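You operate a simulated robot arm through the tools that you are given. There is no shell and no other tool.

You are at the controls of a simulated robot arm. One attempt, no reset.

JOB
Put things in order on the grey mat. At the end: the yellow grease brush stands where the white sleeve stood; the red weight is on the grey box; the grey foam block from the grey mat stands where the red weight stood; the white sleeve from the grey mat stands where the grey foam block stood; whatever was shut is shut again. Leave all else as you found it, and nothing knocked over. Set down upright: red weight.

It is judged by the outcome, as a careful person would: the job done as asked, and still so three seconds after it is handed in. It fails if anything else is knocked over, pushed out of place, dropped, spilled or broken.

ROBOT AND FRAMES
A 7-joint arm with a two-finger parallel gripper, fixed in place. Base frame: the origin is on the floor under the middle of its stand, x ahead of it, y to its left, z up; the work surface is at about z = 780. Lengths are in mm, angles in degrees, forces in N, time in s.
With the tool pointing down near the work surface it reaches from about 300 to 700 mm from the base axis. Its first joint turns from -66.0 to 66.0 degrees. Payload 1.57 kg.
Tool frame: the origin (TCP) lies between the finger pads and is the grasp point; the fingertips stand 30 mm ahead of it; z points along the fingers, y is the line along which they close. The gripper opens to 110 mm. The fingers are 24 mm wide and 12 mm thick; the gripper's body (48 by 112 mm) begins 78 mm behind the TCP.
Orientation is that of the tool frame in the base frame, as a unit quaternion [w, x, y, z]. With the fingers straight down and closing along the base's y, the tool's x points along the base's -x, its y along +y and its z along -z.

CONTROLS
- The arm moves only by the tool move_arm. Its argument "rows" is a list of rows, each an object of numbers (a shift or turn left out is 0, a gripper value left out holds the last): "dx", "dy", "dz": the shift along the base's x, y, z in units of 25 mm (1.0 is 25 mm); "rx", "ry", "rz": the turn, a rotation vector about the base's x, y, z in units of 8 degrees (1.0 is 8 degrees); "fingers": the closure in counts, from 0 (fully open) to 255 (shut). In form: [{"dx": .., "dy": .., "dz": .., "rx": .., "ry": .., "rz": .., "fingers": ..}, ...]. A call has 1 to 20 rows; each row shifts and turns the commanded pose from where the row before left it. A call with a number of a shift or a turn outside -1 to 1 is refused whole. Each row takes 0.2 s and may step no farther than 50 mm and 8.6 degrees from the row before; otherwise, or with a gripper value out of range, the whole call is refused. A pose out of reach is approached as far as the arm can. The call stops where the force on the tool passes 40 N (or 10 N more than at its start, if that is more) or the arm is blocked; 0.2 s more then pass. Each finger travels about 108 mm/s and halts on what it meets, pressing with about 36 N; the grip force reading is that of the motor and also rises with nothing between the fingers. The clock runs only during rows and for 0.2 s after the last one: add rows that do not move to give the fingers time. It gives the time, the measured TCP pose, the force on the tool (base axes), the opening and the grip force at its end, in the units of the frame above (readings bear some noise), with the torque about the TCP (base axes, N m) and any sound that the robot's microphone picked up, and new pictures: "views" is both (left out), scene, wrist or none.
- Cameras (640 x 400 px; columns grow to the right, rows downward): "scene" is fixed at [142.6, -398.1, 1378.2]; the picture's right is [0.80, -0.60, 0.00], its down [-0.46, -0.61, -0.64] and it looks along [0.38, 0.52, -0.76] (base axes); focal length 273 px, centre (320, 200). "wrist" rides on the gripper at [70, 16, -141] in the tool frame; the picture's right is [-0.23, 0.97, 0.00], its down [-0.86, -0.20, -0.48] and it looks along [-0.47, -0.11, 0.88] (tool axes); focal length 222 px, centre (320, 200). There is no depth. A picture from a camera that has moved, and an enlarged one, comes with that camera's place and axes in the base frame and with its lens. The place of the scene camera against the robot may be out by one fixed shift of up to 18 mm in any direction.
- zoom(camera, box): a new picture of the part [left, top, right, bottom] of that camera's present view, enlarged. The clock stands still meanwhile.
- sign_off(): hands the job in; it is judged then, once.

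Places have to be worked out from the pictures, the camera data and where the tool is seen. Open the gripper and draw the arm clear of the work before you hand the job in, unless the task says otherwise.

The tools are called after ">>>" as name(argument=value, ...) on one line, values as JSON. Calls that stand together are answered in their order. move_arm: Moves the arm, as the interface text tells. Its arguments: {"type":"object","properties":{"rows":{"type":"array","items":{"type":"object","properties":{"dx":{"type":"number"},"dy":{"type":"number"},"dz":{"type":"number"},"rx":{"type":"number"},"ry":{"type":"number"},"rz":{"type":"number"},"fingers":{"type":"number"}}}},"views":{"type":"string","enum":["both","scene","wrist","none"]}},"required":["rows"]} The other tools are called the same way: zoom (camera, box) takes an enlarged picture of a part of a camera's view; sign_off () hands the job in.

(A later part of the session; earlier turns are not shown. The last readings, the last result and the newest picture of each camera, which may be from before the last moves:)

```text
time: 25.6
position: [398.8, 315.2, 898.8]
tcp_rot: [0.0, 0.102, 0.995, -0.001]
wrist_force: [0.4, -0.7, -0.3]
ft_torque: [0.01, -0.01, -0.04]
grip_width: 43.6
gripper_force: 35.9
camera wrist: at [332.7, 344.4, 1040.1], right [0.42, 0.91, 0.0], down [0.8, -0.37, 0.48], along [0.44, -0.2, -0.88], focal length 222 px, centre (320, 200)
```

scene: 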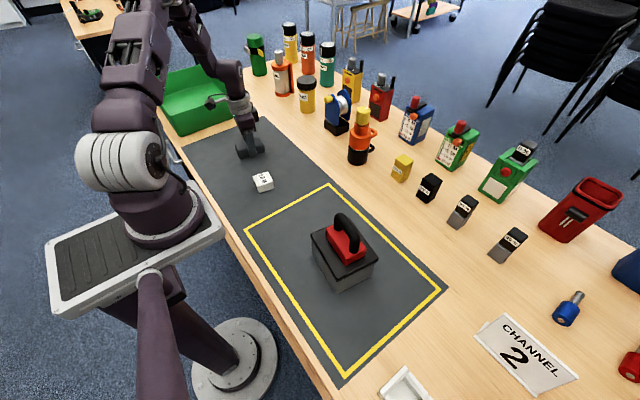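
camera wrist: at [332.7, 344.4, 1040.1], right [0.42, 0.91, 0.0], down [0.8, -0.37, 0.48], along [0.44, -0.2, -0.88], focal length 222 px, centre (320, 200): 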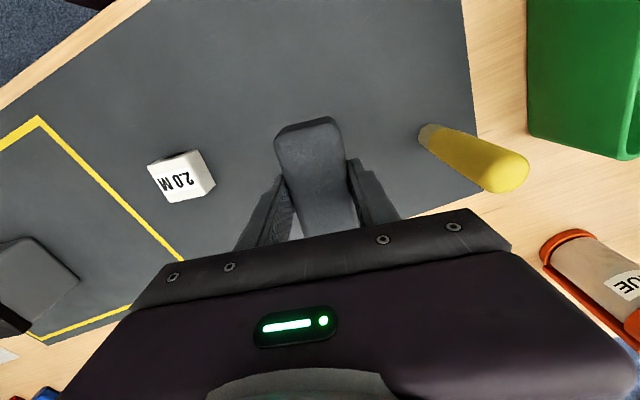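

The foam came up cleanly and is light. I carry it across now.

>>> move_arm(rows=[{"dx": 0.1, "dy": -0.5}, {"dx": 0.1, "dy": -0.9}, {"dx": 0.12, "dy": -0.96}, {"dx": 0.12, "dy": -0.96}, {"dx": 0.12, "dy": -0.96}, {"dx": 0.12, "dy": -0.96}, {"dx": 0.12, "dy": -0.96}, {"dx": 0.12, "dy": -0.96}, {"dx": 0.12, "dy": -0.96}, {"dx": 0.12, "dy": -0.96}, {"dx": 0.12, "dy": -0.96}, {"dx": 0.12, "dy": -0.96}, {"dx": 0.1, "dy": -0.7}, {"dx": 0.1, "dy": -0.32}, {}], views="both")

```text
time: 28.8
position: [438.9, 14.7, 897.9]
tcp_rot: [0.0, 0.101, 0.995, -0.002]
wrist_force: [-0.1, -0.1, 0.0]
ft_torque: [0.01, 0.04, 0.02]
grip_width: 43.9
gripper_force: 35.9
camera wrist: at [373.3, 43.5, 1039.9], right [0.42, 0.91, 0.0], down [0.8, -0.37, 0.48], along [0.44, -0.2, -0.88], focal length 222 px, centre (320, 200)
```

scene: 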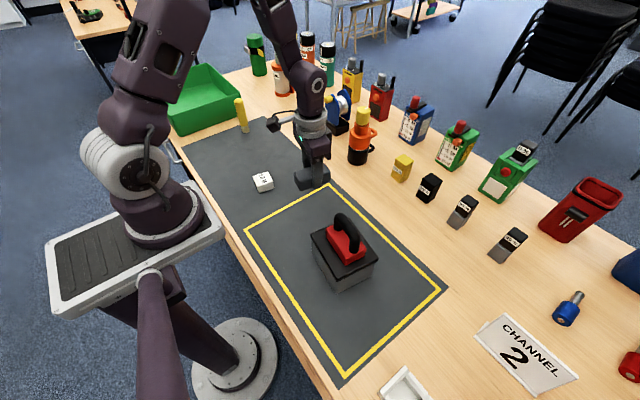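
wrist: 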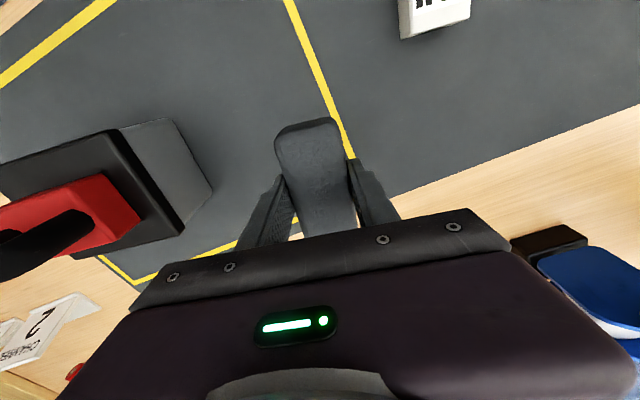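

I'm over the weight's old place. I correct x by 2.5 mm and descend to a few millimetres above the mat.

>>> move_arm(rows=[{"dx": -0.1, "dz": -0.6}, {"dz": -0.8}, {"dz": -0.8}, {"dz": -0.6}, {"dz": -0.3}, {}], views="both")

```text
time: 30.2
position: [436.6, 13.7, 820.8]
tcp_rot: [0.001, 0.102, 0.995, -0.001]
wrist_force: [0.1, 0.4, 0.7]
ft_torque: [-0.01, 0.02, -0.01]
grip_width: 43.9
gripper_force: 36.0
camera wrist: at [369.6, 43.9, 962.4], right [0.42, 0.91, 0.0], down [0.8, -0.37, 0.48], along [0.44, -0.2, -0.88], focal length 222 px, centre (320, 200)
```

scene: 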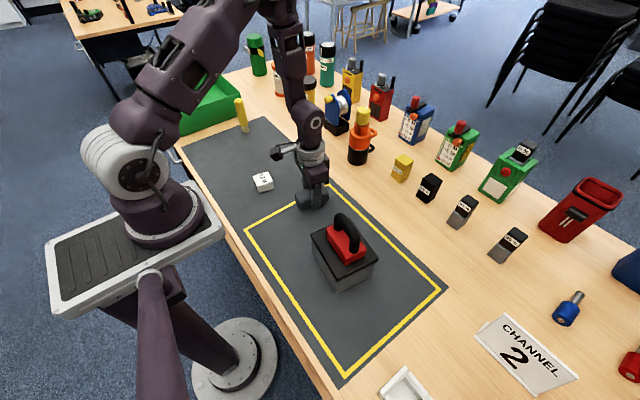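
wrist: 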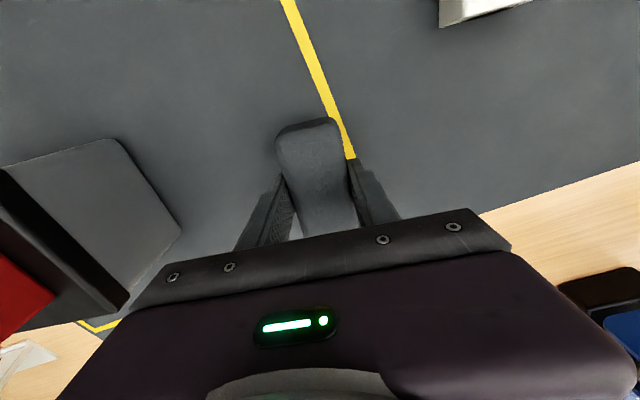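

The foam is about 4 mm above the mat at the right spot. I lower in 1 mm steps to touch.

>>> move_arm(rows=[{"dz": -0.06}, {"dz": -0.05}, {"dz": -0.04}, {"dz": -0.03}, {}], views="none")

```text
time: 31.4
position: [435.6, 13.3, 816.4]
tcp_rot: [0.001, 0.102, 0.995, -0.001]
wrist_force: [0.6, -0.2, 0.8]
ft_torque: [-0.04, -0.01, 0.01]
grip_width: 43.9
gripper_force: 36.1
```

There is no clear contact yet, so I go down another millimetre in half-millimetre steps.

>>> move_arm(rows=[{"dz": -0.02}, {"dz": -0.02}, {}], views="none")

```text
time: 32.2
position: [435.5, 14.0, 816.2]
tcp_rot: [0.002, 0.101, 0.995, 0.0]
wrist_force: [-3.3, 0.1, 37.2]
ft_torque: [0.12, 0.28, 0.03]
grip_width: 43.6
gripper_force: 36.3
```

Contact is firm at 37 N. I back off half a millimetre to relieve it and then open the fingers.

>>> move_arm(rows=[{"dz": 0.02}, {}, {"fingers": 0}, {}, {}, {}], views="both")

```text
time: 33.6
position: [435.7, 14.1, 816.9]
tcp_rot: [0.0, 0.102, 0.995, -0.001]
wrist_force: [0.0, 0.0, -0.1]
ft_torque: [0.01, 0.03, 0.0]
grip_width: 109.9
gripper_force: 0.1
camera wrist: at [369.9, 42.8, 957.3], right [0.42, 0.91, 0.0], down [0.8, -0.37, 0.48], along [0.44, -0.2, -0.88], focal length 222 px, centre (320, 200)
```

scene: 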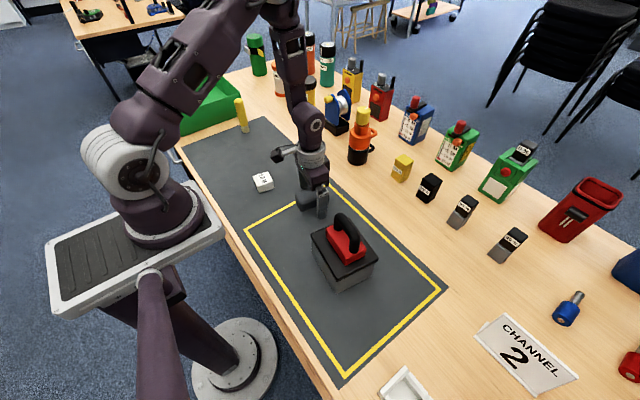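
wrist: 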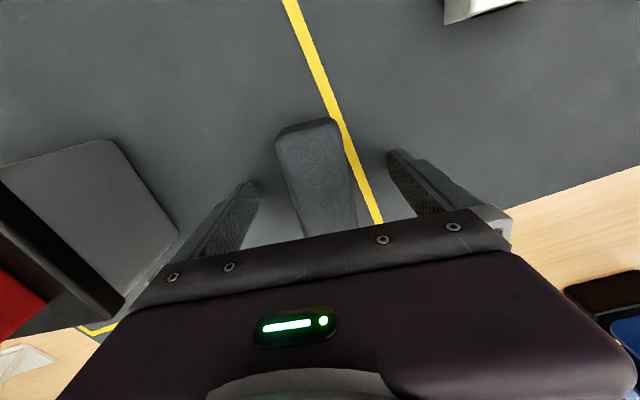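

The foam is set down. I rise and move above the sleeve at about (358, 154.7), checking the foam on the way.

>>> move_arm(rows=[{"dz": 0.5}, {"dz": 0.9}, {"dz": 0.9}, {"dz": 0.9}, {"dz": 0.9}, {"dx": -0.45, "dy": 0.8}, {"dx": -0.45, "dy": 0.8}, {"dx": -0.45, "dy": 0.8}, {"dx": -0.45, "dy": 0.8}, {"dx": -0.45, "dy": 0.8}, {"dx": -0.45, "dy": 0.8}, {"dx": -0.42, "dy": 0.83}, {}], views="both")

>>> zoom(camera="wrist", box=[260, 80, 400, 200])

>>> zoom(camera="scene", box=[230, 120, 410, 300])

```text
time: 36.4
position: [358.7, 154.8, 918.3]
tcp_rot: [0.0, 0.102, 0.995, -0.001]
wrist_force: [0.7, 0.7, 0.1]
ft_torque: [-0.04, 0.02, 0.0]
grip_width: 110.1
gripper_force: 0.1
camera wrist: at [293.3, 185.4, 1059.0], right [0.42, 0.91, 0.0], down [0.8, -0.37, 0.48], along [0.44, -0.2, -0.88], focal length 222 px, centre (320, 200)
```

scene: 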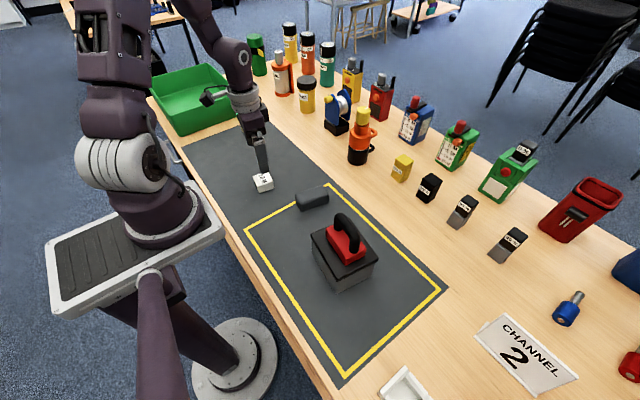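
wrist: 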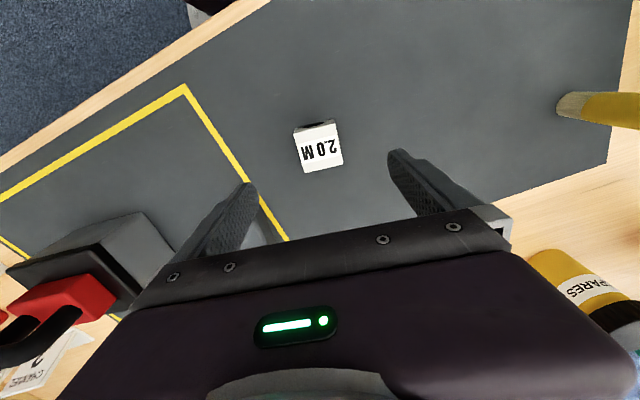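

```text
3.33 times, centred on (330, 140) of wrist
camera zoom: at [293.3, 185.4, 1059.0], right [0.42, 0.91, 0.0], down [0.8, -0.37, 0.48], along [0.44, -0.2, -0.88], focal length 740 px, centre (287, 400)
```

zoom: 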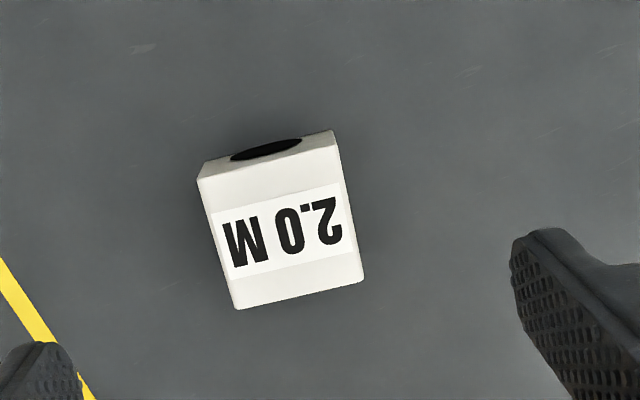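

```text
2.22 times, centred on (320, 210) of scene
camera zoom: at [142.6, -398.0, 1378.2], right [0.8, -0.6, 0.0], down [-0.46, -0.61, -0.64], along [0.38, 0.52, -0.76], focal length 607 px, centre (320, 178)
```

zoom: 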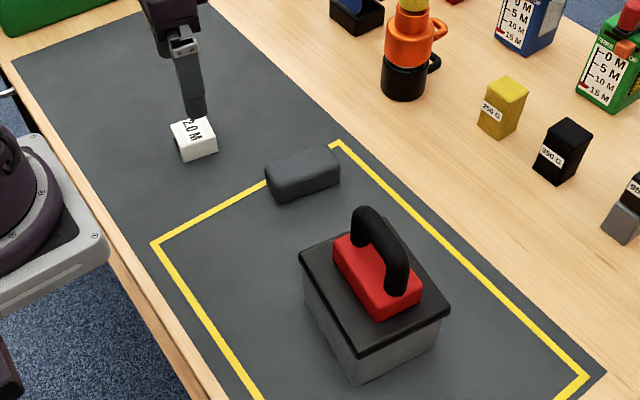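

The sleeve's centre measures (358.1, 154.0) with yaw -11.7°. That spot is the brush's future place. The foam and weight both sit well, so I descend around the sleeve.

>>> move_arm(rows=[{"dx": -0.01, "dy": -0.04, "dz": -0.7}, {"dz": -0.8}, {"dz": -0.8}, {"dz": -0.8}, {"dz": -0.7}, {"dz": -0.28}, {}], views="both")

>>> zoom(camera="wrist", box=[230, 100, 410, 240])

```text
time: 38.0
position: [358.4, 154.9, 815.8]
tcp_rot: [0.001, 0.103, 0.995, -0.001]
wrist_force: [-0.4, 0.3, 0.4]
ft_torque: [0.02, 0.03, 0.01]
grip_width: 110.1
gripper_force: 0.1
camera wrist: at [292.4, 183.4, 956.9], right [0.42, 0.91, 0.0], down [0.8, -0.37, 0.48], along [0.44, -0.2, -0.88], focal length 222 px, centre (320, 200)
```

scene: 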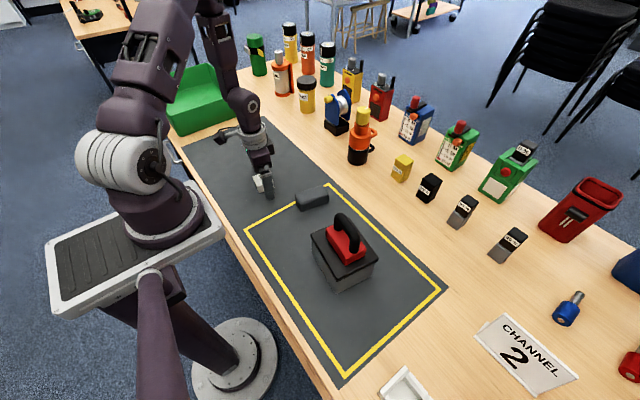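
wrist: 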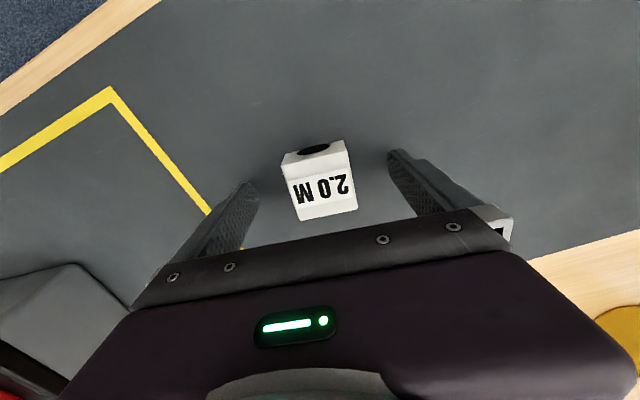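

```text
2.86 times, centred on (320, 170) of wrist
camera zoom: at [292.4, 183.4, 956.9], right [0.42, 0.91, 0.0], down [0.8, -0.37, 0.48], along [0.44, -0.2, -0.88], focal length 635 px, centre (320, 286)
```

zoom: 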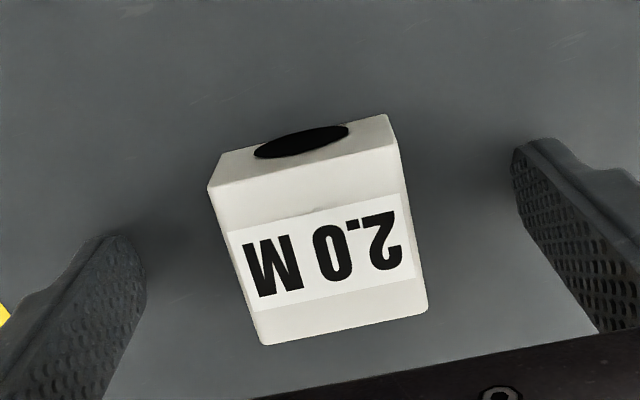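

The sleeve is centred between the fingers, so I close on it.

>>> move_arm(rows=[{"fingers": 255}, {}, {}, {}, {}], views="wrist")

>>> zoom(camera="wrist", box=[230, 100, 410, 240])

```text
time: 39.2
position: [358.5, 153.1, 814.7]
tcp_rot: [0.001, 0.102, 0.995, -0.001]
wrist_force: [0.7, 0.4, 0.0]
ft_torque: [-0.01, -0.03, 0.03]
grip_width: 46.5
gripper_force: 36.1
camera wrist: at [292.4, 183.4, 957.1], right [0.42, 0.91, 0.0], down [0.8, -0.37, 0.48], along [0.44, -0.2, -0.88], focal length 222 px, centre (320, 200)
```

wrist: 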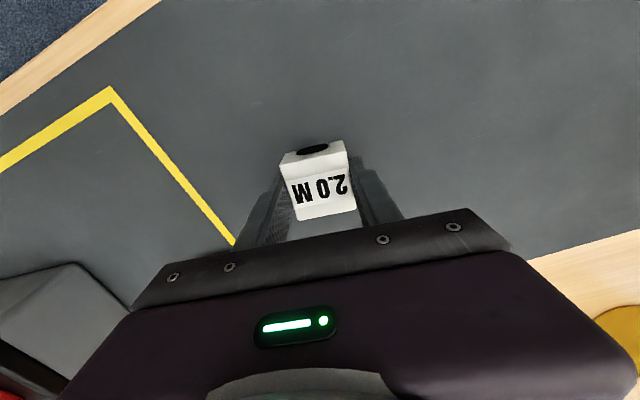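

```text
2.86 times, centred on (320, 170) of wrist
camera zoom: at [292.4, 183.4, 957.1], right [0.42, 0.91, 0.0], down [0.8, -0.37, 0.48], along [0.44, -0.2, -0.88], focal length 635 px, centre (320, 286)
```

zoom: 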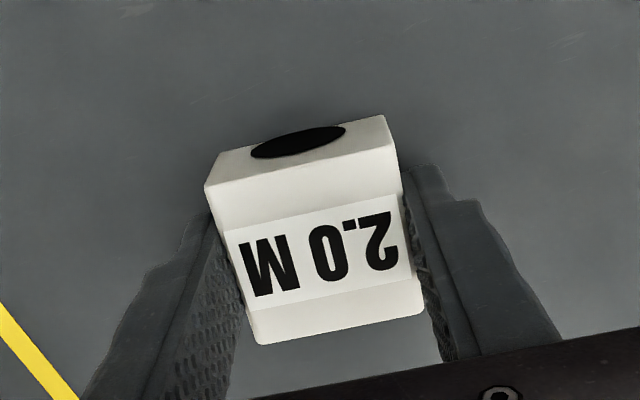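

Gripped at 46.5 mm. I lift and check the load.

>>> move_arm(rows=[{"dz": 0.3}, {"dz": 0.7}, {"dz": 0.9}, {"dz": 0.7}, {}], views="both")

>>> zoom(camera="scene", box=[210, 100, 330, 220])

```text
time: 40.4
position: [358.2, 153.1, 881.2]
tcp_rot: [0.0, 0.101, 0.995, -0.001]
wrist_force: [-0.7, 0.3, -0.4]
ft_torque: [-0.02, -0.03, -0.01]
grip_width: 46.9
gripper_force: 35.8
camera wrist: at [293.0, 182.5, 1022.8], right [0.42, 0.91, 0.0], down [0.8, -0.37, 0.48], along [0.44, -0.2, -0.88], focal length 222 px, centre (320, 200)
```

scene: 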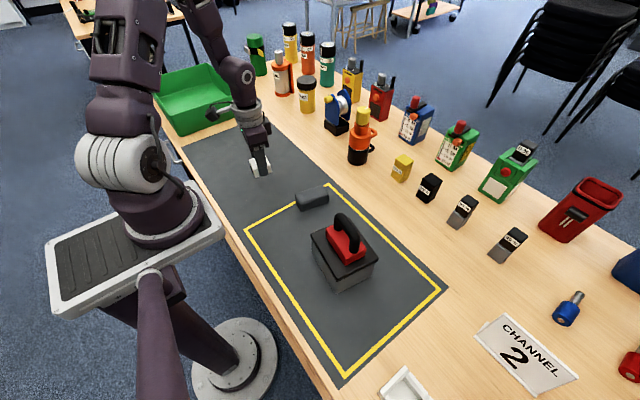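
wrist: 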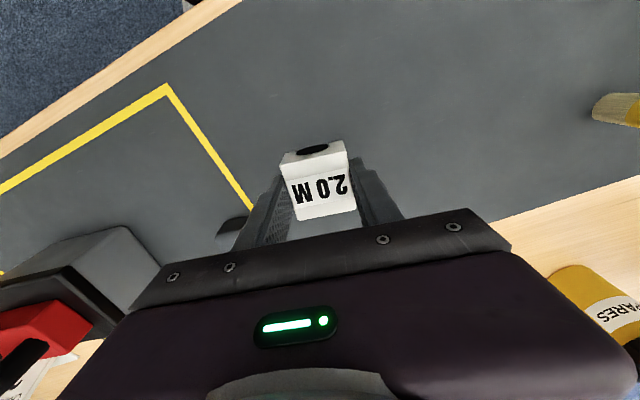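

```text
3.33 times, centred on (270, 160) of scene
camera zoom: at [142.6, -398.1, 1378.2], right [0.8, -0.6, 0.0], down [-0.46, -0.61, -0.64], along [0.38, 0.52, -0.76], focal length 910 px, centre (487, 333)
```

zoom: 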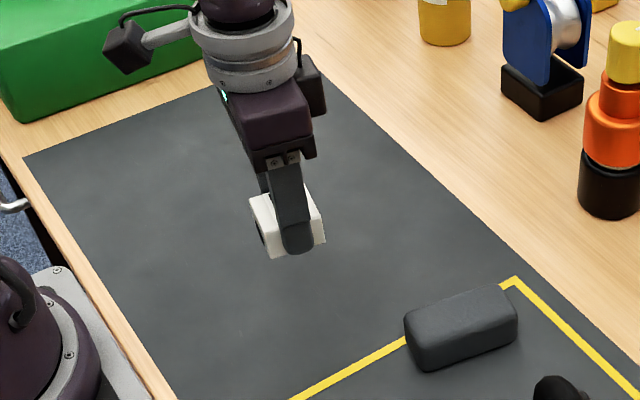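

The sleeve is up and nothing was left behind. I carry it to the foam's old place at (398.5, 314.5).

>>> move_arm(rows=[{"dx": 0.15, "dy": 0.5}, {"dx": 0.22, "dy": 0.9}, {"dx": 0.22, "dy": 0.9}, {"dx": 0.22, "dy": 0.9}, {"dx": 0.22, "dy": 0.9}, {"dx": 0.22, "dy": 0.9}, {"dx": 0.22, "dy": 0.8}, {"dx": 0.15, "dy": 0.65}, {}], views="both")

```text
time: 42.4
position: [399.5, 315.0, 879.9]
tcp_rot: [0.001, 0.101, 0.995, -0.001]
wrist_force: [-1.0, 0.4, -0.5]
ft_torque: [-0.01, -0.02, -0.02]
grip_width: 46.6
gripper_force: 35.4
camera wrist: at [333.7, 344.4, 1021.6], right [0.42, 0.91, 0.0], down [0.8, -0.37, 0.48], along [0.44, -0.2, -0.88], focal length 222 px, centre (320, 200)
```

scene: 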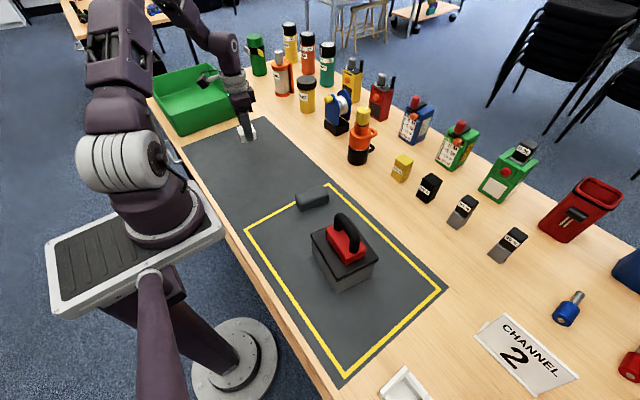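
wrist: 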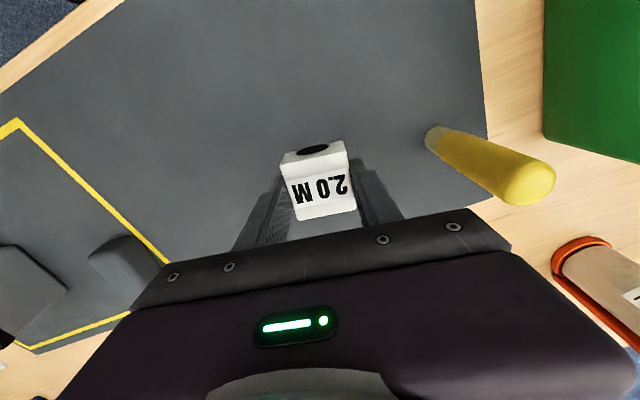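

I'm right above the spot with the TCP at (399, 314.5). I descend, then use fine steps at the end.

>>> move_arm(rows=[{"dz": -0.6}, {"dz": -0.8}, {"dz": -0.6}, {"dz": -0.32}, {"dz": -0.08}, {"dz": -0.04}, {"dz": -0.04}, {}], views="both")

```text
time: 44.2
position: [398.9, 315.1, 817.8]
tcp_rot: [0.0, 0.102, 0.995, 0.0]
wrist_force: [1.2, 0.3, -0.5]
ft_torque: [-0.01, 0.0, -0.04]
grip_width: 46.6
gripper_force: 35.6
camera wrist: at [332.4, 343.8, 960.1], right [0.42, 0.91, 0.0], down [0.8, -0.37, 0.48], along [0.44, -0.2, -0.88], focal length 222 px, centre (320, 200)
```

scene: 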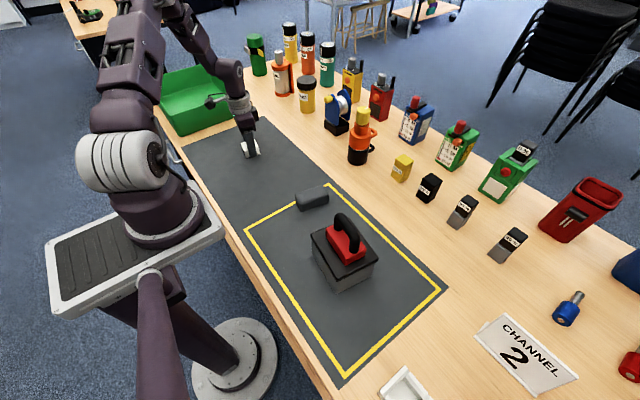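
wrist: 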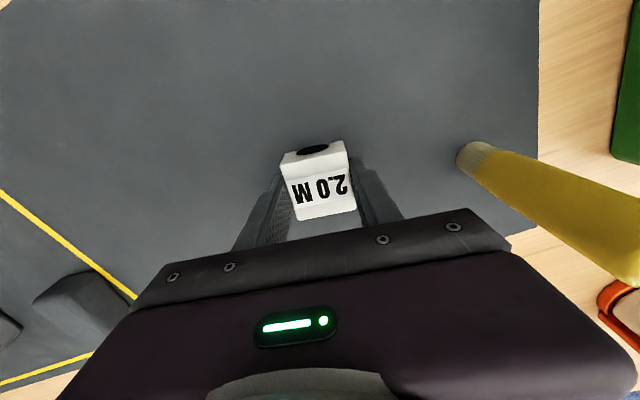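

About 2 mm remain. I lower in half-millimetre steps until the force shows contact.

>>> move_arm(rows=[{"dz": -0.03}, {"dz": -0.02}, {"dz": -0.02}, {}], views="none")

```text
time: 45.2
position: [398.7, 315.6, 819.0]
tcp_rot: [0.001, 0.102, 0.995, -0.001]
wrist_force: [-0.4, -0.3, -0.3]
ft_torque: [-0.02, -0.01, -0.02]
grip_width: 46.5
gripper_force: 35.9
```

There is still no contact, so I continue in half-millimetre steps.

>>> move_arm(rows=[{"dz": -0.02}, {"dz": -0.02}, {}], views="none")

```text
time: 46.0
position: [398.2, 314.0, 816.0]
tcp_rot: [0.002, 0.102, 0.995, -0.001]
wrist_force: [-0.5, 0.0, -0.6]
ft_torque: [0.0, -0.02, 0.03]
grip_width: 46.7
gripper_force: 36.3
```

>>> move_arm(rows=[{"dz": -0.02}, {"dz": -0.01}, {}], views="wrist")

```text
time: 46.8
position: [399.2, 314.1, 814.8]
tcp_rot: [0.002, 0.101, 0.995, 0.0]
wrist_force: [-1.9, -0.3, 11.7]
ft_torque: [0.04, 0.04, -0.03]
grip_width: 46.6
gripper_force: 36.2
camera wrist: at [333.2, 344.0, 957.0], right [0.42, 0.91, 0.0], down [0.8, -0.37, 0.48], along [0.44, -0.2, -0.88], focal length 222 px, centre (320, 200)
```

wrist: 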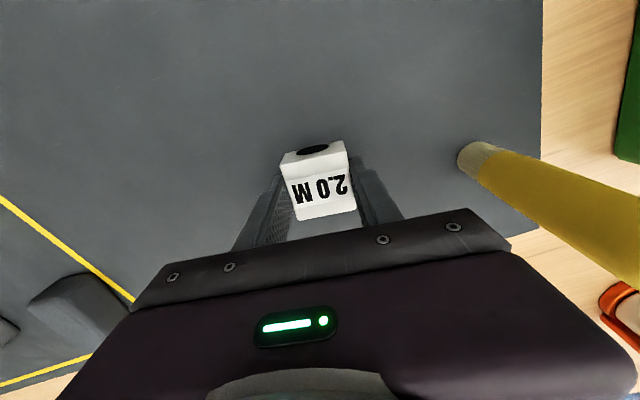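

The sleeve touches the mat with a light 12 N. I release and rise straight up.

>>> move_arm(rows=[{"dz": 0.01}, {"fingers": 0}, {}, {}, {}, {"dz": 0.4}, {"dz": 0.8}, {"dz": 0.9}, {"dz": 0.9}, {"dz": 0.9}, {"dz": 0.9}, {"dz": 0.9}, {}], views="both")

>>> zoom(camera="wrist", box=[260, 80, 520, 220])

```text
time: 49.6
position: [398.9, 313.8, 957.9]
tcp_rot: [0.001, 0.102, 0.995, -0.001]
wrist_force: [-0.8, -0.3, 0.6]
ft_torque: [-0.01, 0.03, -0.02]
grip_width: 110.1
gripper_force: 0.0
camera wrist: at [332.2, 343.9, 1099.6], right [0.42, 0.91, 0.0], down [0.8, -0.37, 0.48], along [0.44, -0.2, -0.88], focal length 222 px, centre (320, 200)
```

scene: 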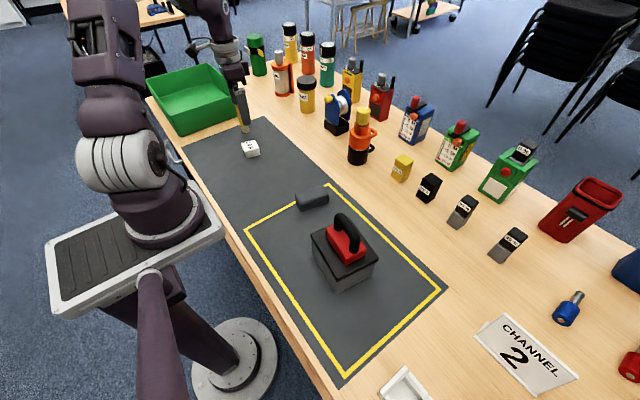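
wrist: 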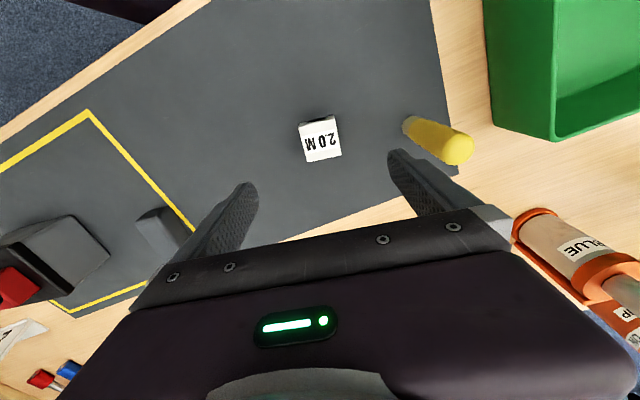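

```text
2.46 times, centred on (390, 150) of wrist
camera zoom: at [332.2, 343.9, 1099.6], right [0.42, 0.91, 0.0], down [0.8, -0.37, 0.48], along [0.44, -0.2, -0.88], focal length 547 px, centre (148, 323)
```

zoom: 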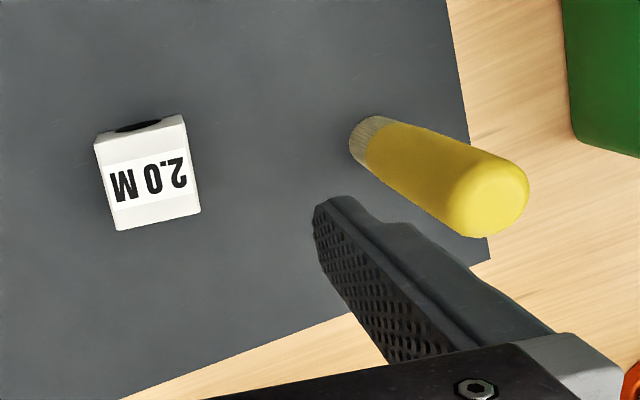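

The sleeve now stands on the foam's old spot. The brush is next, at base ≈ (435, 430) with its top at z ≈ 904. I move above it with my tips well over its top and the gripper partly open, to stay clear of the green tray.

>>> move_arm(rows=[{"dz": 0.6, "fingers": 50}, {"dz": 0.5}, {"dx": 0.25, "dy": 0.78}, {"dx": 0.25, "dy": 0.78}, {"dx": 0.25, "dy": 0.78}, {"dx": 0.25, "dy": 0.78}, {"dx": 0.25, "dy": 0.78}, {"dx": 0.24, "dy": 0.78}, {}], views="both")

>>> zoom(camera="wrist", box=[260, 90, 380, 200])

```text
time: 51.6
position: [434.0, 432.0, 986.9]
tcp_rot: [0.001, 0.102, 0.995, -0.001]
wrist_force: [0.1, 0.1, 0.7]
ft_torque: [0.0, -0.03, -0.01]
grip_width: 88.4
gripper_force: 0.1
camera wrist: at [369.8, 460.7, 1128.7], right [0.42, 0.91, 0.0], down [0.8, -0.37, 0.48], along [0.44, -0.2, -0.88], focal length 222 px, centre (320, 200)
```

scene: 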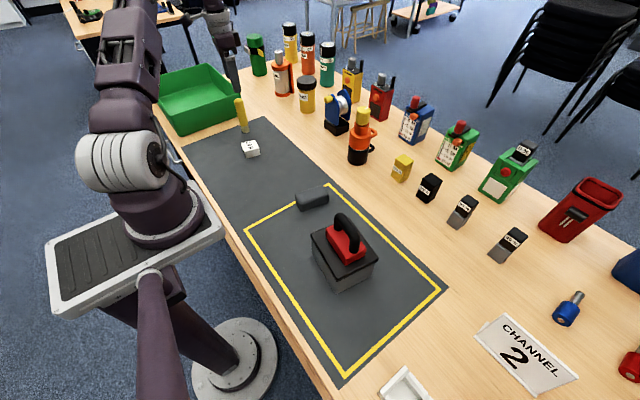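
wrist: 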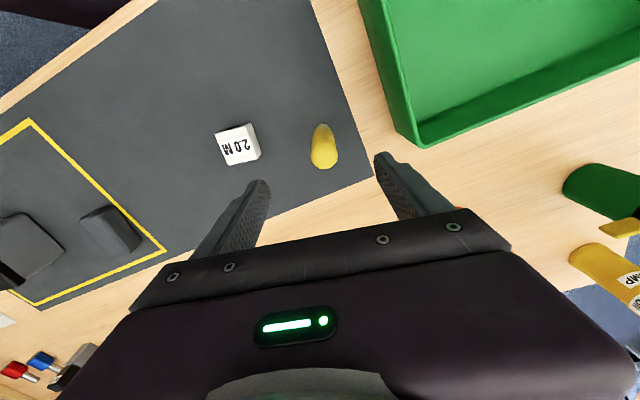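

```text
3.64 times, centred on (320, 145) of wrist
camera zoom: at [369.8, 460.7, 1128.7], right [0.42, 0.91, 0.0], down [0.8, -0.37, 0.48], along [0.44, -0.2, -0.88], focal length 808 px, centre (320, 400)
```

zoom: 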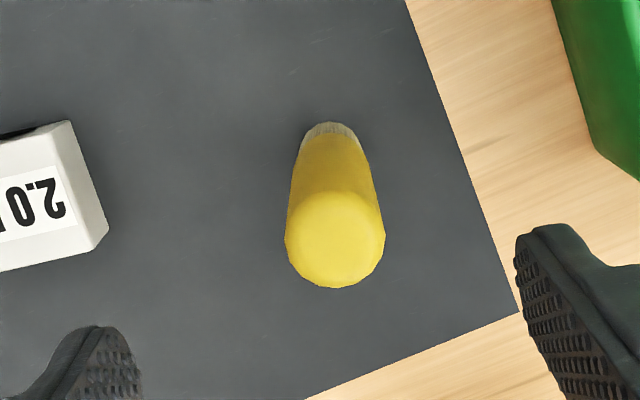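

The brush top measures about (435.5, 434.8) with 28 mm diameter, so I shift about 4 mm in y. I then descend around it to a mid-handle grip with the TCP at about 848.

>>> move_arm(rows=[{"dx": 0.04, "dy": 0.15}, {"dz": -0.6}, {"dz": -0.8}, {"dz": -0.8}, {"dz": -0.8}, {"dz": -0.8}, {"dz": -0.8}, {"dz": -0.6}, {"dz": -0.38}, {}], views="both")

>>> zoom(camera="wrist", box=[220, 90, 420, 260])

>>> zoom(camera="scene", box=[190, 60, 310, 180])

```text
time: 53.8
position: [437.1, 435.4, 846.0]
tcp_rot: [0.0, 0.102, 0.995, -0.002]
wrist_force: [0.7, 0.5, 0.1]
ft_torque: [0.01, 0.0, 0.01]
grip_width: 88.1
gripper_force: 0.1
camera wrist: at [371.8, 465.2, 986.5], right [0.42, 0.91, 0.0], down [0.8, -0.37, 0.48], along [0.44, -0.2, -0.88], focal length 222 px, centre (320, 200)
```

scene: 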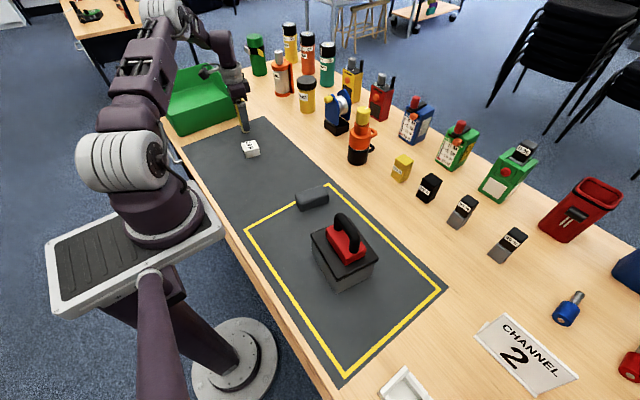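
wrist: 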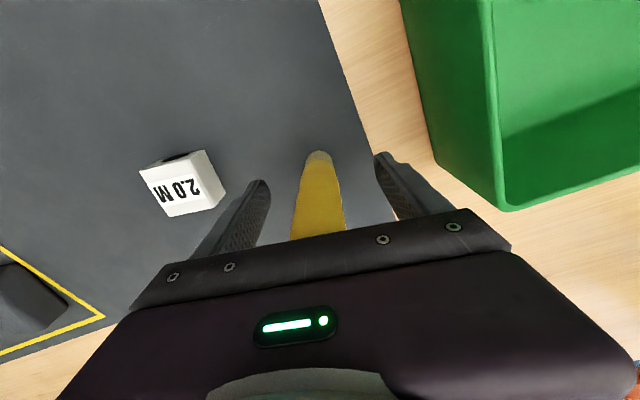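

```text
2.35 times, centred on (320, 175) of wrist
camera zoom: at [371.8, 465.2, 986.5], right [0.42, 0.91, 0.0], down [0.8, -0.37, 0.48], along [0.44, -0.2, -0.88], focal length 523 px, centre (320, 259)
```

zoom: 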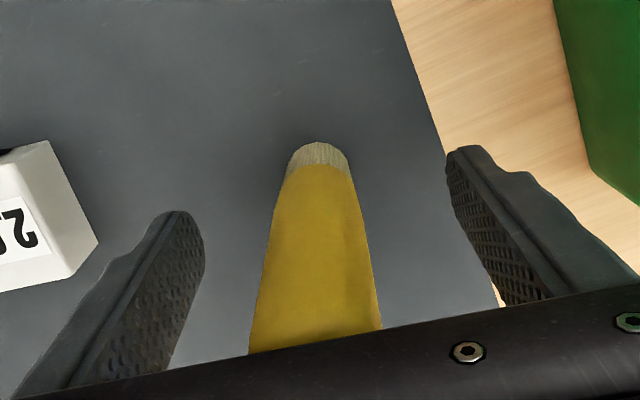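

```text
3.33 times, centred on (250, 120) of scene
camera zoom: at [142.6, -398.1, 1378.2], right [0.8, -0.6, 0.0], down [-0.46, -0.61, -0.64], along [0.38, 0.52, -0.76], focal length 910 px, centre (553, 467)
```

zoom: 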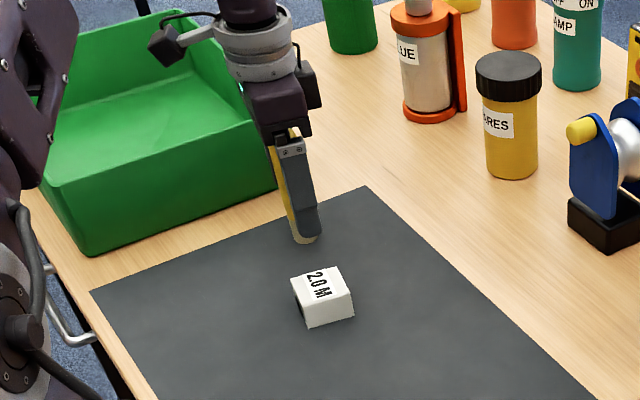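

The brush is centred between the fingers and its base lines up with the tool axis. I close on it.

>>> move_arm(rows=[{"fingers": 255}, {}, {}, {}, {}], views="wrist")

>>> zoom(camera="wrist", box=[220, 90, 420, 260])

>>> zoom(camera="scene", box=[190, 60, 310, 180])

```text
time: 55.0
position: [437.0, 435.9, 844.8]
tcp_rot: [0.001, 0.102, 0.995, -0.001]
wrist_force: [-0.3, -0.7, 0.6]
ft_torque: [0.04, 0.01, -0.05]
grip_width: 28.7
gripper_force: 35.9
camera wrist: at [371.8, 465.2, 986.7], right [0.42, 0.91, 0.0], down [0.8, -0.37, 0.48], along [0.44, -0.2, -0.88], focal length 222 px, centre (320, 200)
```

wrist: 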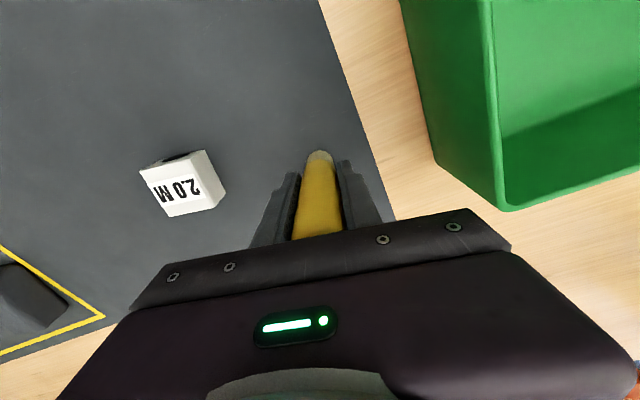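

```text
2.35 times, centred on (320, 175) of wrist
camera zoom: at [371.8, 465.2, 986.7], right [0.42, 0.91, 0.0], down [0.8, -0.37, 0.48], along [0.44, -0.2, -0.88], focal length 523 px, centre (320, 259)
```

zoom: 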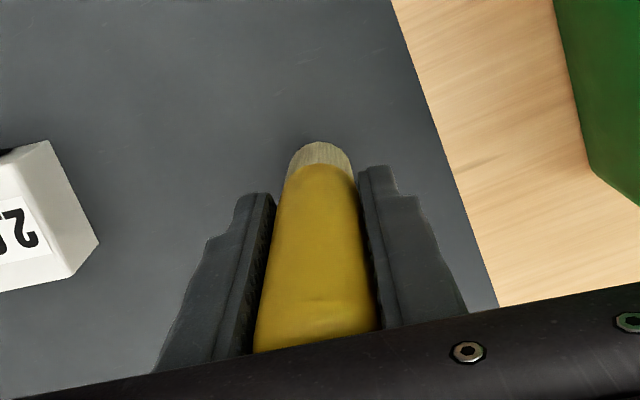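

```text
3.33 times, centred on (250, 120) of scene
camera zoom: at [142.7, -398.1, 1378.2], right [0.8, -0.6, 0.0], down [-0.46, -0.61, -0.64], along [0.38, 0.52, -0.76], focal length 910 px, centre (553, 467)
```

zoom: 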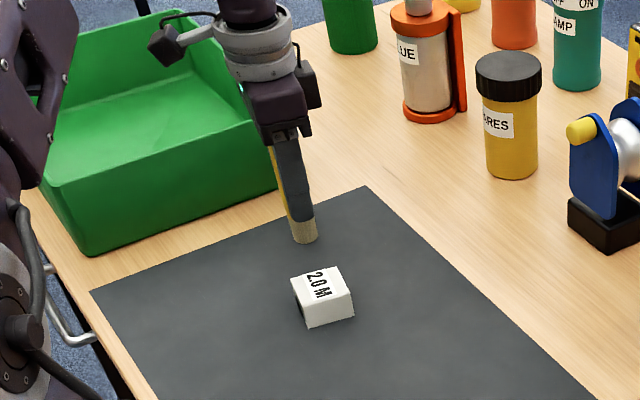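

Gripped at 28.7 mm. I lift the brush straight up and check that it hangs vertical.

>>> move_arm(rows=[{"dz": 0.2}, {"dz": 0.5}, {"dz": 0.8}, {"dz": 0.8}, {"dz": 0.7}, {}], views="both")

>>> zoom(camera="wrist", box=[220, 90, 420, 260])

>>> zoom(camera="scene", box=[190, 40, 310, 160])

```text
time: 56.4
position: [436.6, 437.0, 921.3]
tcp_rot: [0.001, 0.101, 0.995, -0.001]
wrist_force: [-0.1, 0.3, -0.8]
ft_torque: [-0.01, 0.0, 0.0]
grip_width: 28.6
gripper_force: 36.2
camera wrist: at [371.1, 465.0, 1063.0], right [0.42, 0.91, 0.0], down [0.8, -0.37, 0.48], along [0.44, -0.2, -0.88], focal length 222 px, centre (320, 200)
```

scene: 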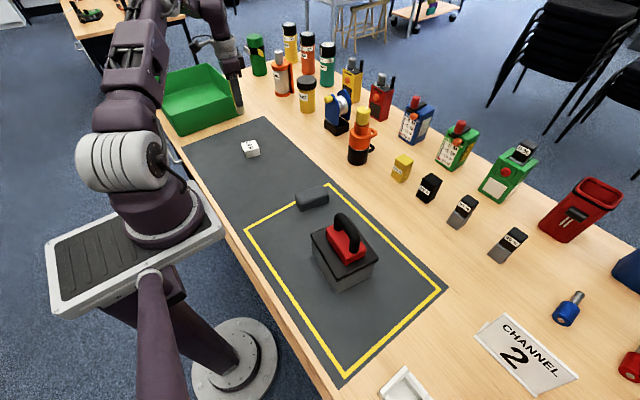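
wrist: 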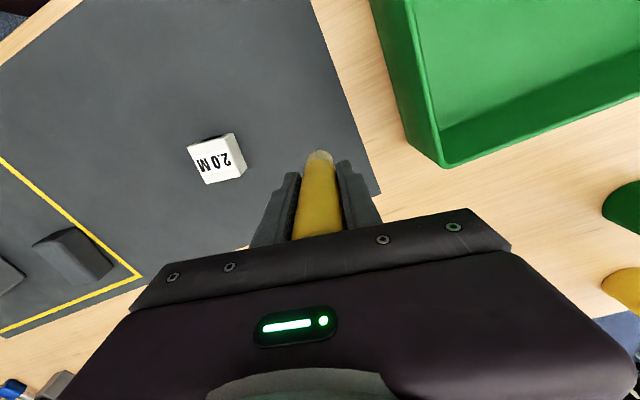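

```text
2.35 times, centred on (320, 175) of wrist
camera zoom: at [371.1, 465.0, 1063.0], right [0.42, 0.91, 0.0], down [0.8, -0.37, 0.48], along [0.44, -0.2, -0.88], focal length 523 px, centre (320, 259)
```

zoom: 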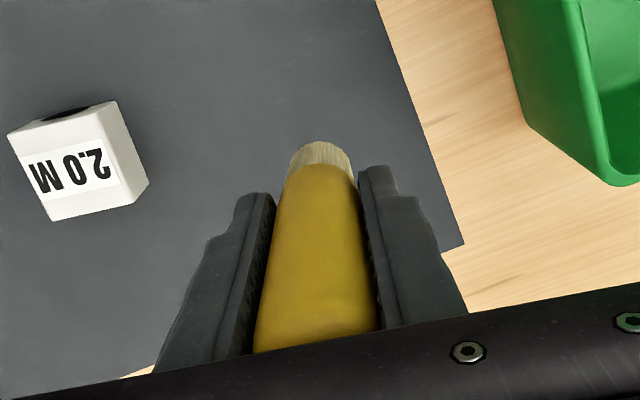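

```text
3.33 times, centred on (250, 100) of scene
camera zoom: at [142.7, -398.1, 1378.2], right [0.8, -0.6, 0.0], down [-0.46, -0.61, -0.64], along [0.38, 0.52, -0.76], focal length 910 px, centre (553, 533)
```

zoom: 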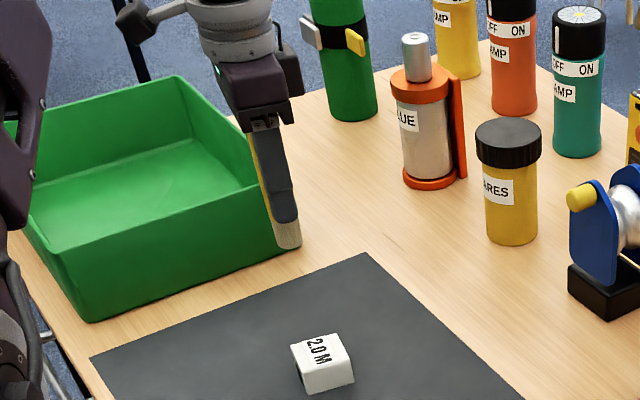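

The brush has not moved in the grip since it left the mat. I carry it to the sleeve's old place at (358, 154), with its bottom at about z 856, well above the sleeve.

>>> move_arm(rows=[{"dx": -0.12, "dy": -0.4}, {"dx": -0.22, "dy": -0.8}, {"dx": -0.25, "dy": -0.9}, {"dx": -0.25, "dy": -0.9}, {"dx": -0.25, "dy": -0.9}, {"dx": -0.25, "dy": -0.9}, {"dx": -0.25, "dy": -0.9}, {"dx": -0.25, "dy": -0.9}, {"dx": -0.25, "dy": -0.9}, {"dx": -0.25, "dy": -0.9}, {"dx": -0.25, "dy": -0.9}, {"dx": -0.22, "dy": -0.8}, {"dx": -0.18, "dy": -0.7}, {"dx": -0.1, "dy": -0.46}, {}], views="both")

```text
time: 59.6
position: [360.4, 156.1, 921.5]
tcp_rot: [0.001, 0.102, 0.995, -0.001]
wrist_force: [0.5, 0.7, -0.2]
ft_torque: [-0.02, -0.01, 0.0]
grip_width: 28.8
gripper_force: 36.4
camera wrist: at [294.3, 184.6, 1063.0], right [0.42, 0.91, 0.0], down [0.8, -0.37, 0.48], along [0.44, -0.2, -0.88], focal length 222 px, centre (320, 200)
```

scene: 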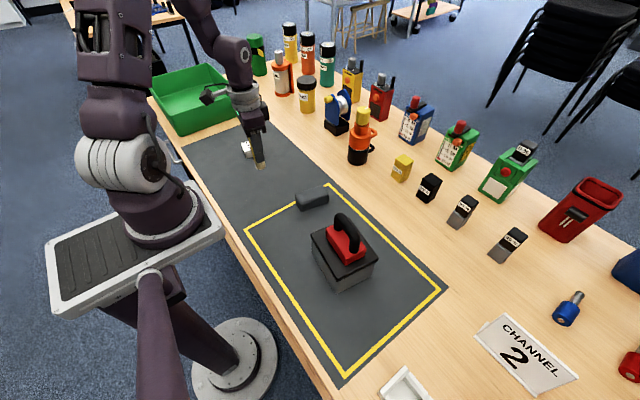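
wrist: 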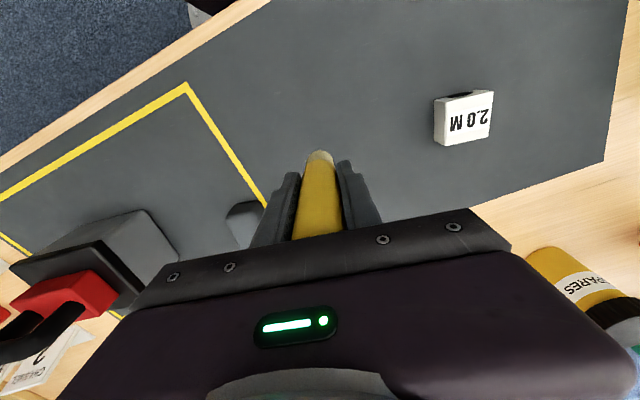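

The TCP is at about (359.6, 154.7), essentially over the target. I descend to about 5 mm above the mat.

>>> move_arm(rows=[{"dy": -0.03, "dz": -0.5}, {"dz": -0.8}, {"dz": -0.7}, {"dz": -0.5}, {"dz": -0.3}, {}], views="both")

>>> zoom(camera="scene", box=[210, 110, 310, 210])

```text
time: 61.0
position: [361.6, 153.1, 852.3]
tcp_rot: [0.001, 0.102, 0.995, -0.001]
wrist_force: [0.0, 0.6, 0.0]
ft_torque: [-0.01, -0.04, 0.02]
grip_width: 28.9
gripper_force: 36.0
camera wrist: at [294.6, 182.7, 993.2], right [0.42, 0.91, 0.0], down [0.8, -0.37, 0.48], along [0.44, -0.2, -0.88], focal length 222 px, centre (320, 200)
```

scene: 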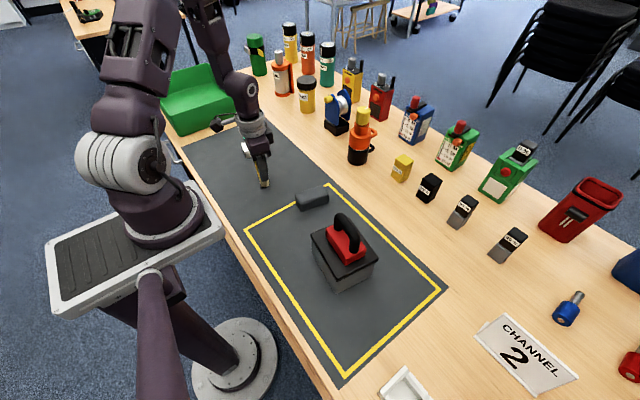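
wrist: 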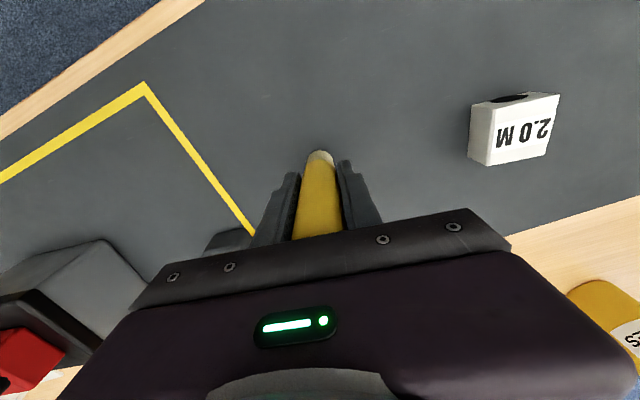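

```text
4.00 times, centred on (260, 160) of scene
camera zoom: at [142.7, -398.1, 1378.2], right [0.8, -0.6, 0.0], down [-0.46, -0.61, -0.64], along [0.38, 0.52, -0.76], focal length 1092 px, centre (560, 360)
```

zoom: 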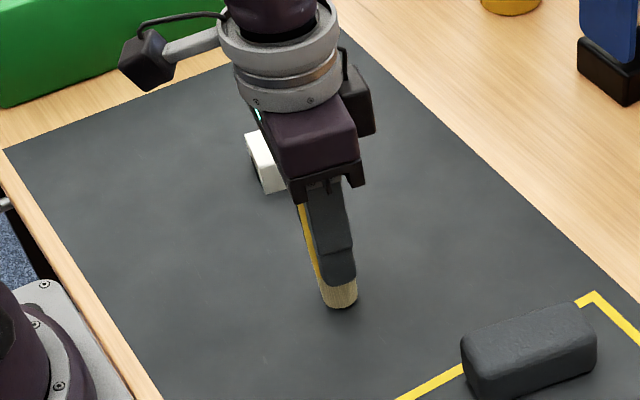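

The brush base is a few millimetres above the mat. I lower in small steps and watch the force.

>>> move_arm(rows=[{"dz": -0.06}, {"dz": -0.04}, {"dz": -0.04}, {"dz": -0.04}, {}], views="none")

```text
time: 62.2
position: [361.3, 153.5, 847.0]
tcp_rot: [0.002, 0.102, 0.995, -0.002]
wrist_force: [0.3, 0.7, -0.2]
ft_torque: [-0.02, 0.0, 0.01]
grip_width: 28.9
gripper_force: 35.9
```

>>> move_arm(rows=[{"dz": -0.02}, {"dz": -0.02}, {}], views="none")

```text
time: 63.0
position: [360.7, 153.5, 846.1]
tcp_rot: [0.001, 0.102, 0.995, -0.001]
wrist_force: [-0.7, 0.2, -0.4]
ft_torque: [0.03, -0.01, -0.02]
grip_width: 28.5
gripper_force: 36.0
```

There is no contact yet at about 846, so I go half a millimetre at a time.

>>> move_arm(rows=[{"dz": -0.02}, {"dz": -0.01}, {}], views="none")

```text
time: 63.8
position: [360.3, 153.1, 844.2]
tcp_rot: [0.001, 0.102, 0.995, 0.0]
wrist_force: [0.5, 0.5, 15.0]
ft_torque: [0.05, -0.04, -0.01]
grip_width: 28.5
gripper_force: 36.6
```

Contact is light at 15 N. I back off by 0.25 mm and look before letting go.

>>> move_arm(rows=[{"dz": 0.01}, {}], views="both")

>>> zoom(camera="scene", box=[210, 110, 310, 210])

>>> zoom(camera="wrist", box=[220, 90, 420, 260])

```text
time: 64.4
position: [359.6, 152.0, 844.6]
tcp_rot: [0.001, 0.101, 0.995, 0.0]
wrist_force: [4.4, -1.7, 9.6]
ft_torque: [-0.03, -0.29, 0.03]
grip_width: 28.8
gripper_force: 35.7
camera wrist: at [293.6, 182.1, 986.6], right [0.42, 0.91, 0.0], down [0.8, -0.37, 0.48], along [0.44, -0.2, -0.88], focal length 222 px, centre (320, 200)
```

scene: 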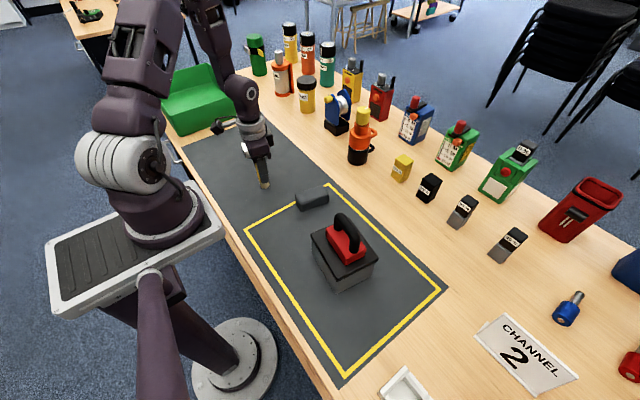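
wrist: 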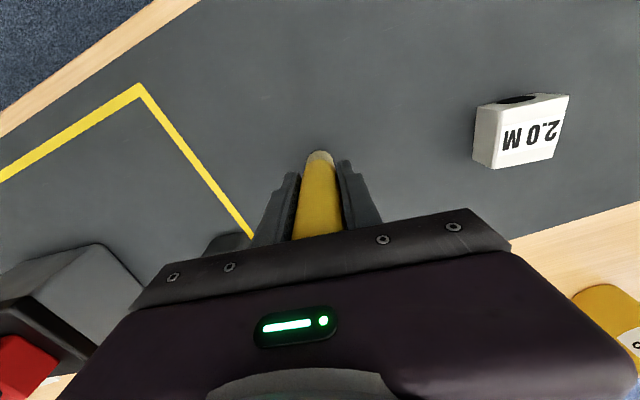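

```text
4.00 times, centred on (260, 160) of scene
camera zoom: at [142.6, -398.1, 1378.2], right [0.8, -0.6, 0.0], down [-0.46, -0.61, -0.64], along [0.38, 0.52, -0.76], focal length 1092 px, centre (560, 360)
```

zoom: 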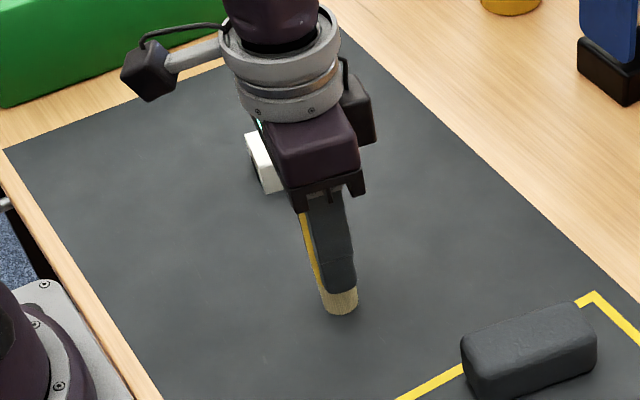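

```text
2.35 times, centred on (320, 175) of wrist
camera zoom: at [293.6, 182.1, 986.6], right [0.42, 0.91, 0.0], down [0.8, -0.37, 0.48], along [0.44, -0.2, -0.88], focal length 523 px, centre (320, 259)
```

zoom: 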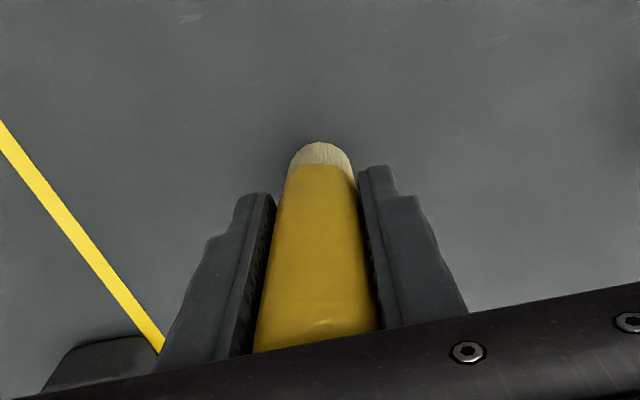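

A small side load of about 4 N remains, so I ease up another quarter millimetre before opening.

>>> move_arm(rows=[{"dz": 0.01}, {}], views="none")

```text
time: 65.0
position: [359.2, 153.3, 845.3]
tcp_rot: [0.001, 0.102, 0.995, -0.001]
wrist_force: [0.0, -0.9, -1.5]
ft_torque: [0.01, 0.02, -0.01]
grip_width: 28.9
gripper_force: 35.8
```

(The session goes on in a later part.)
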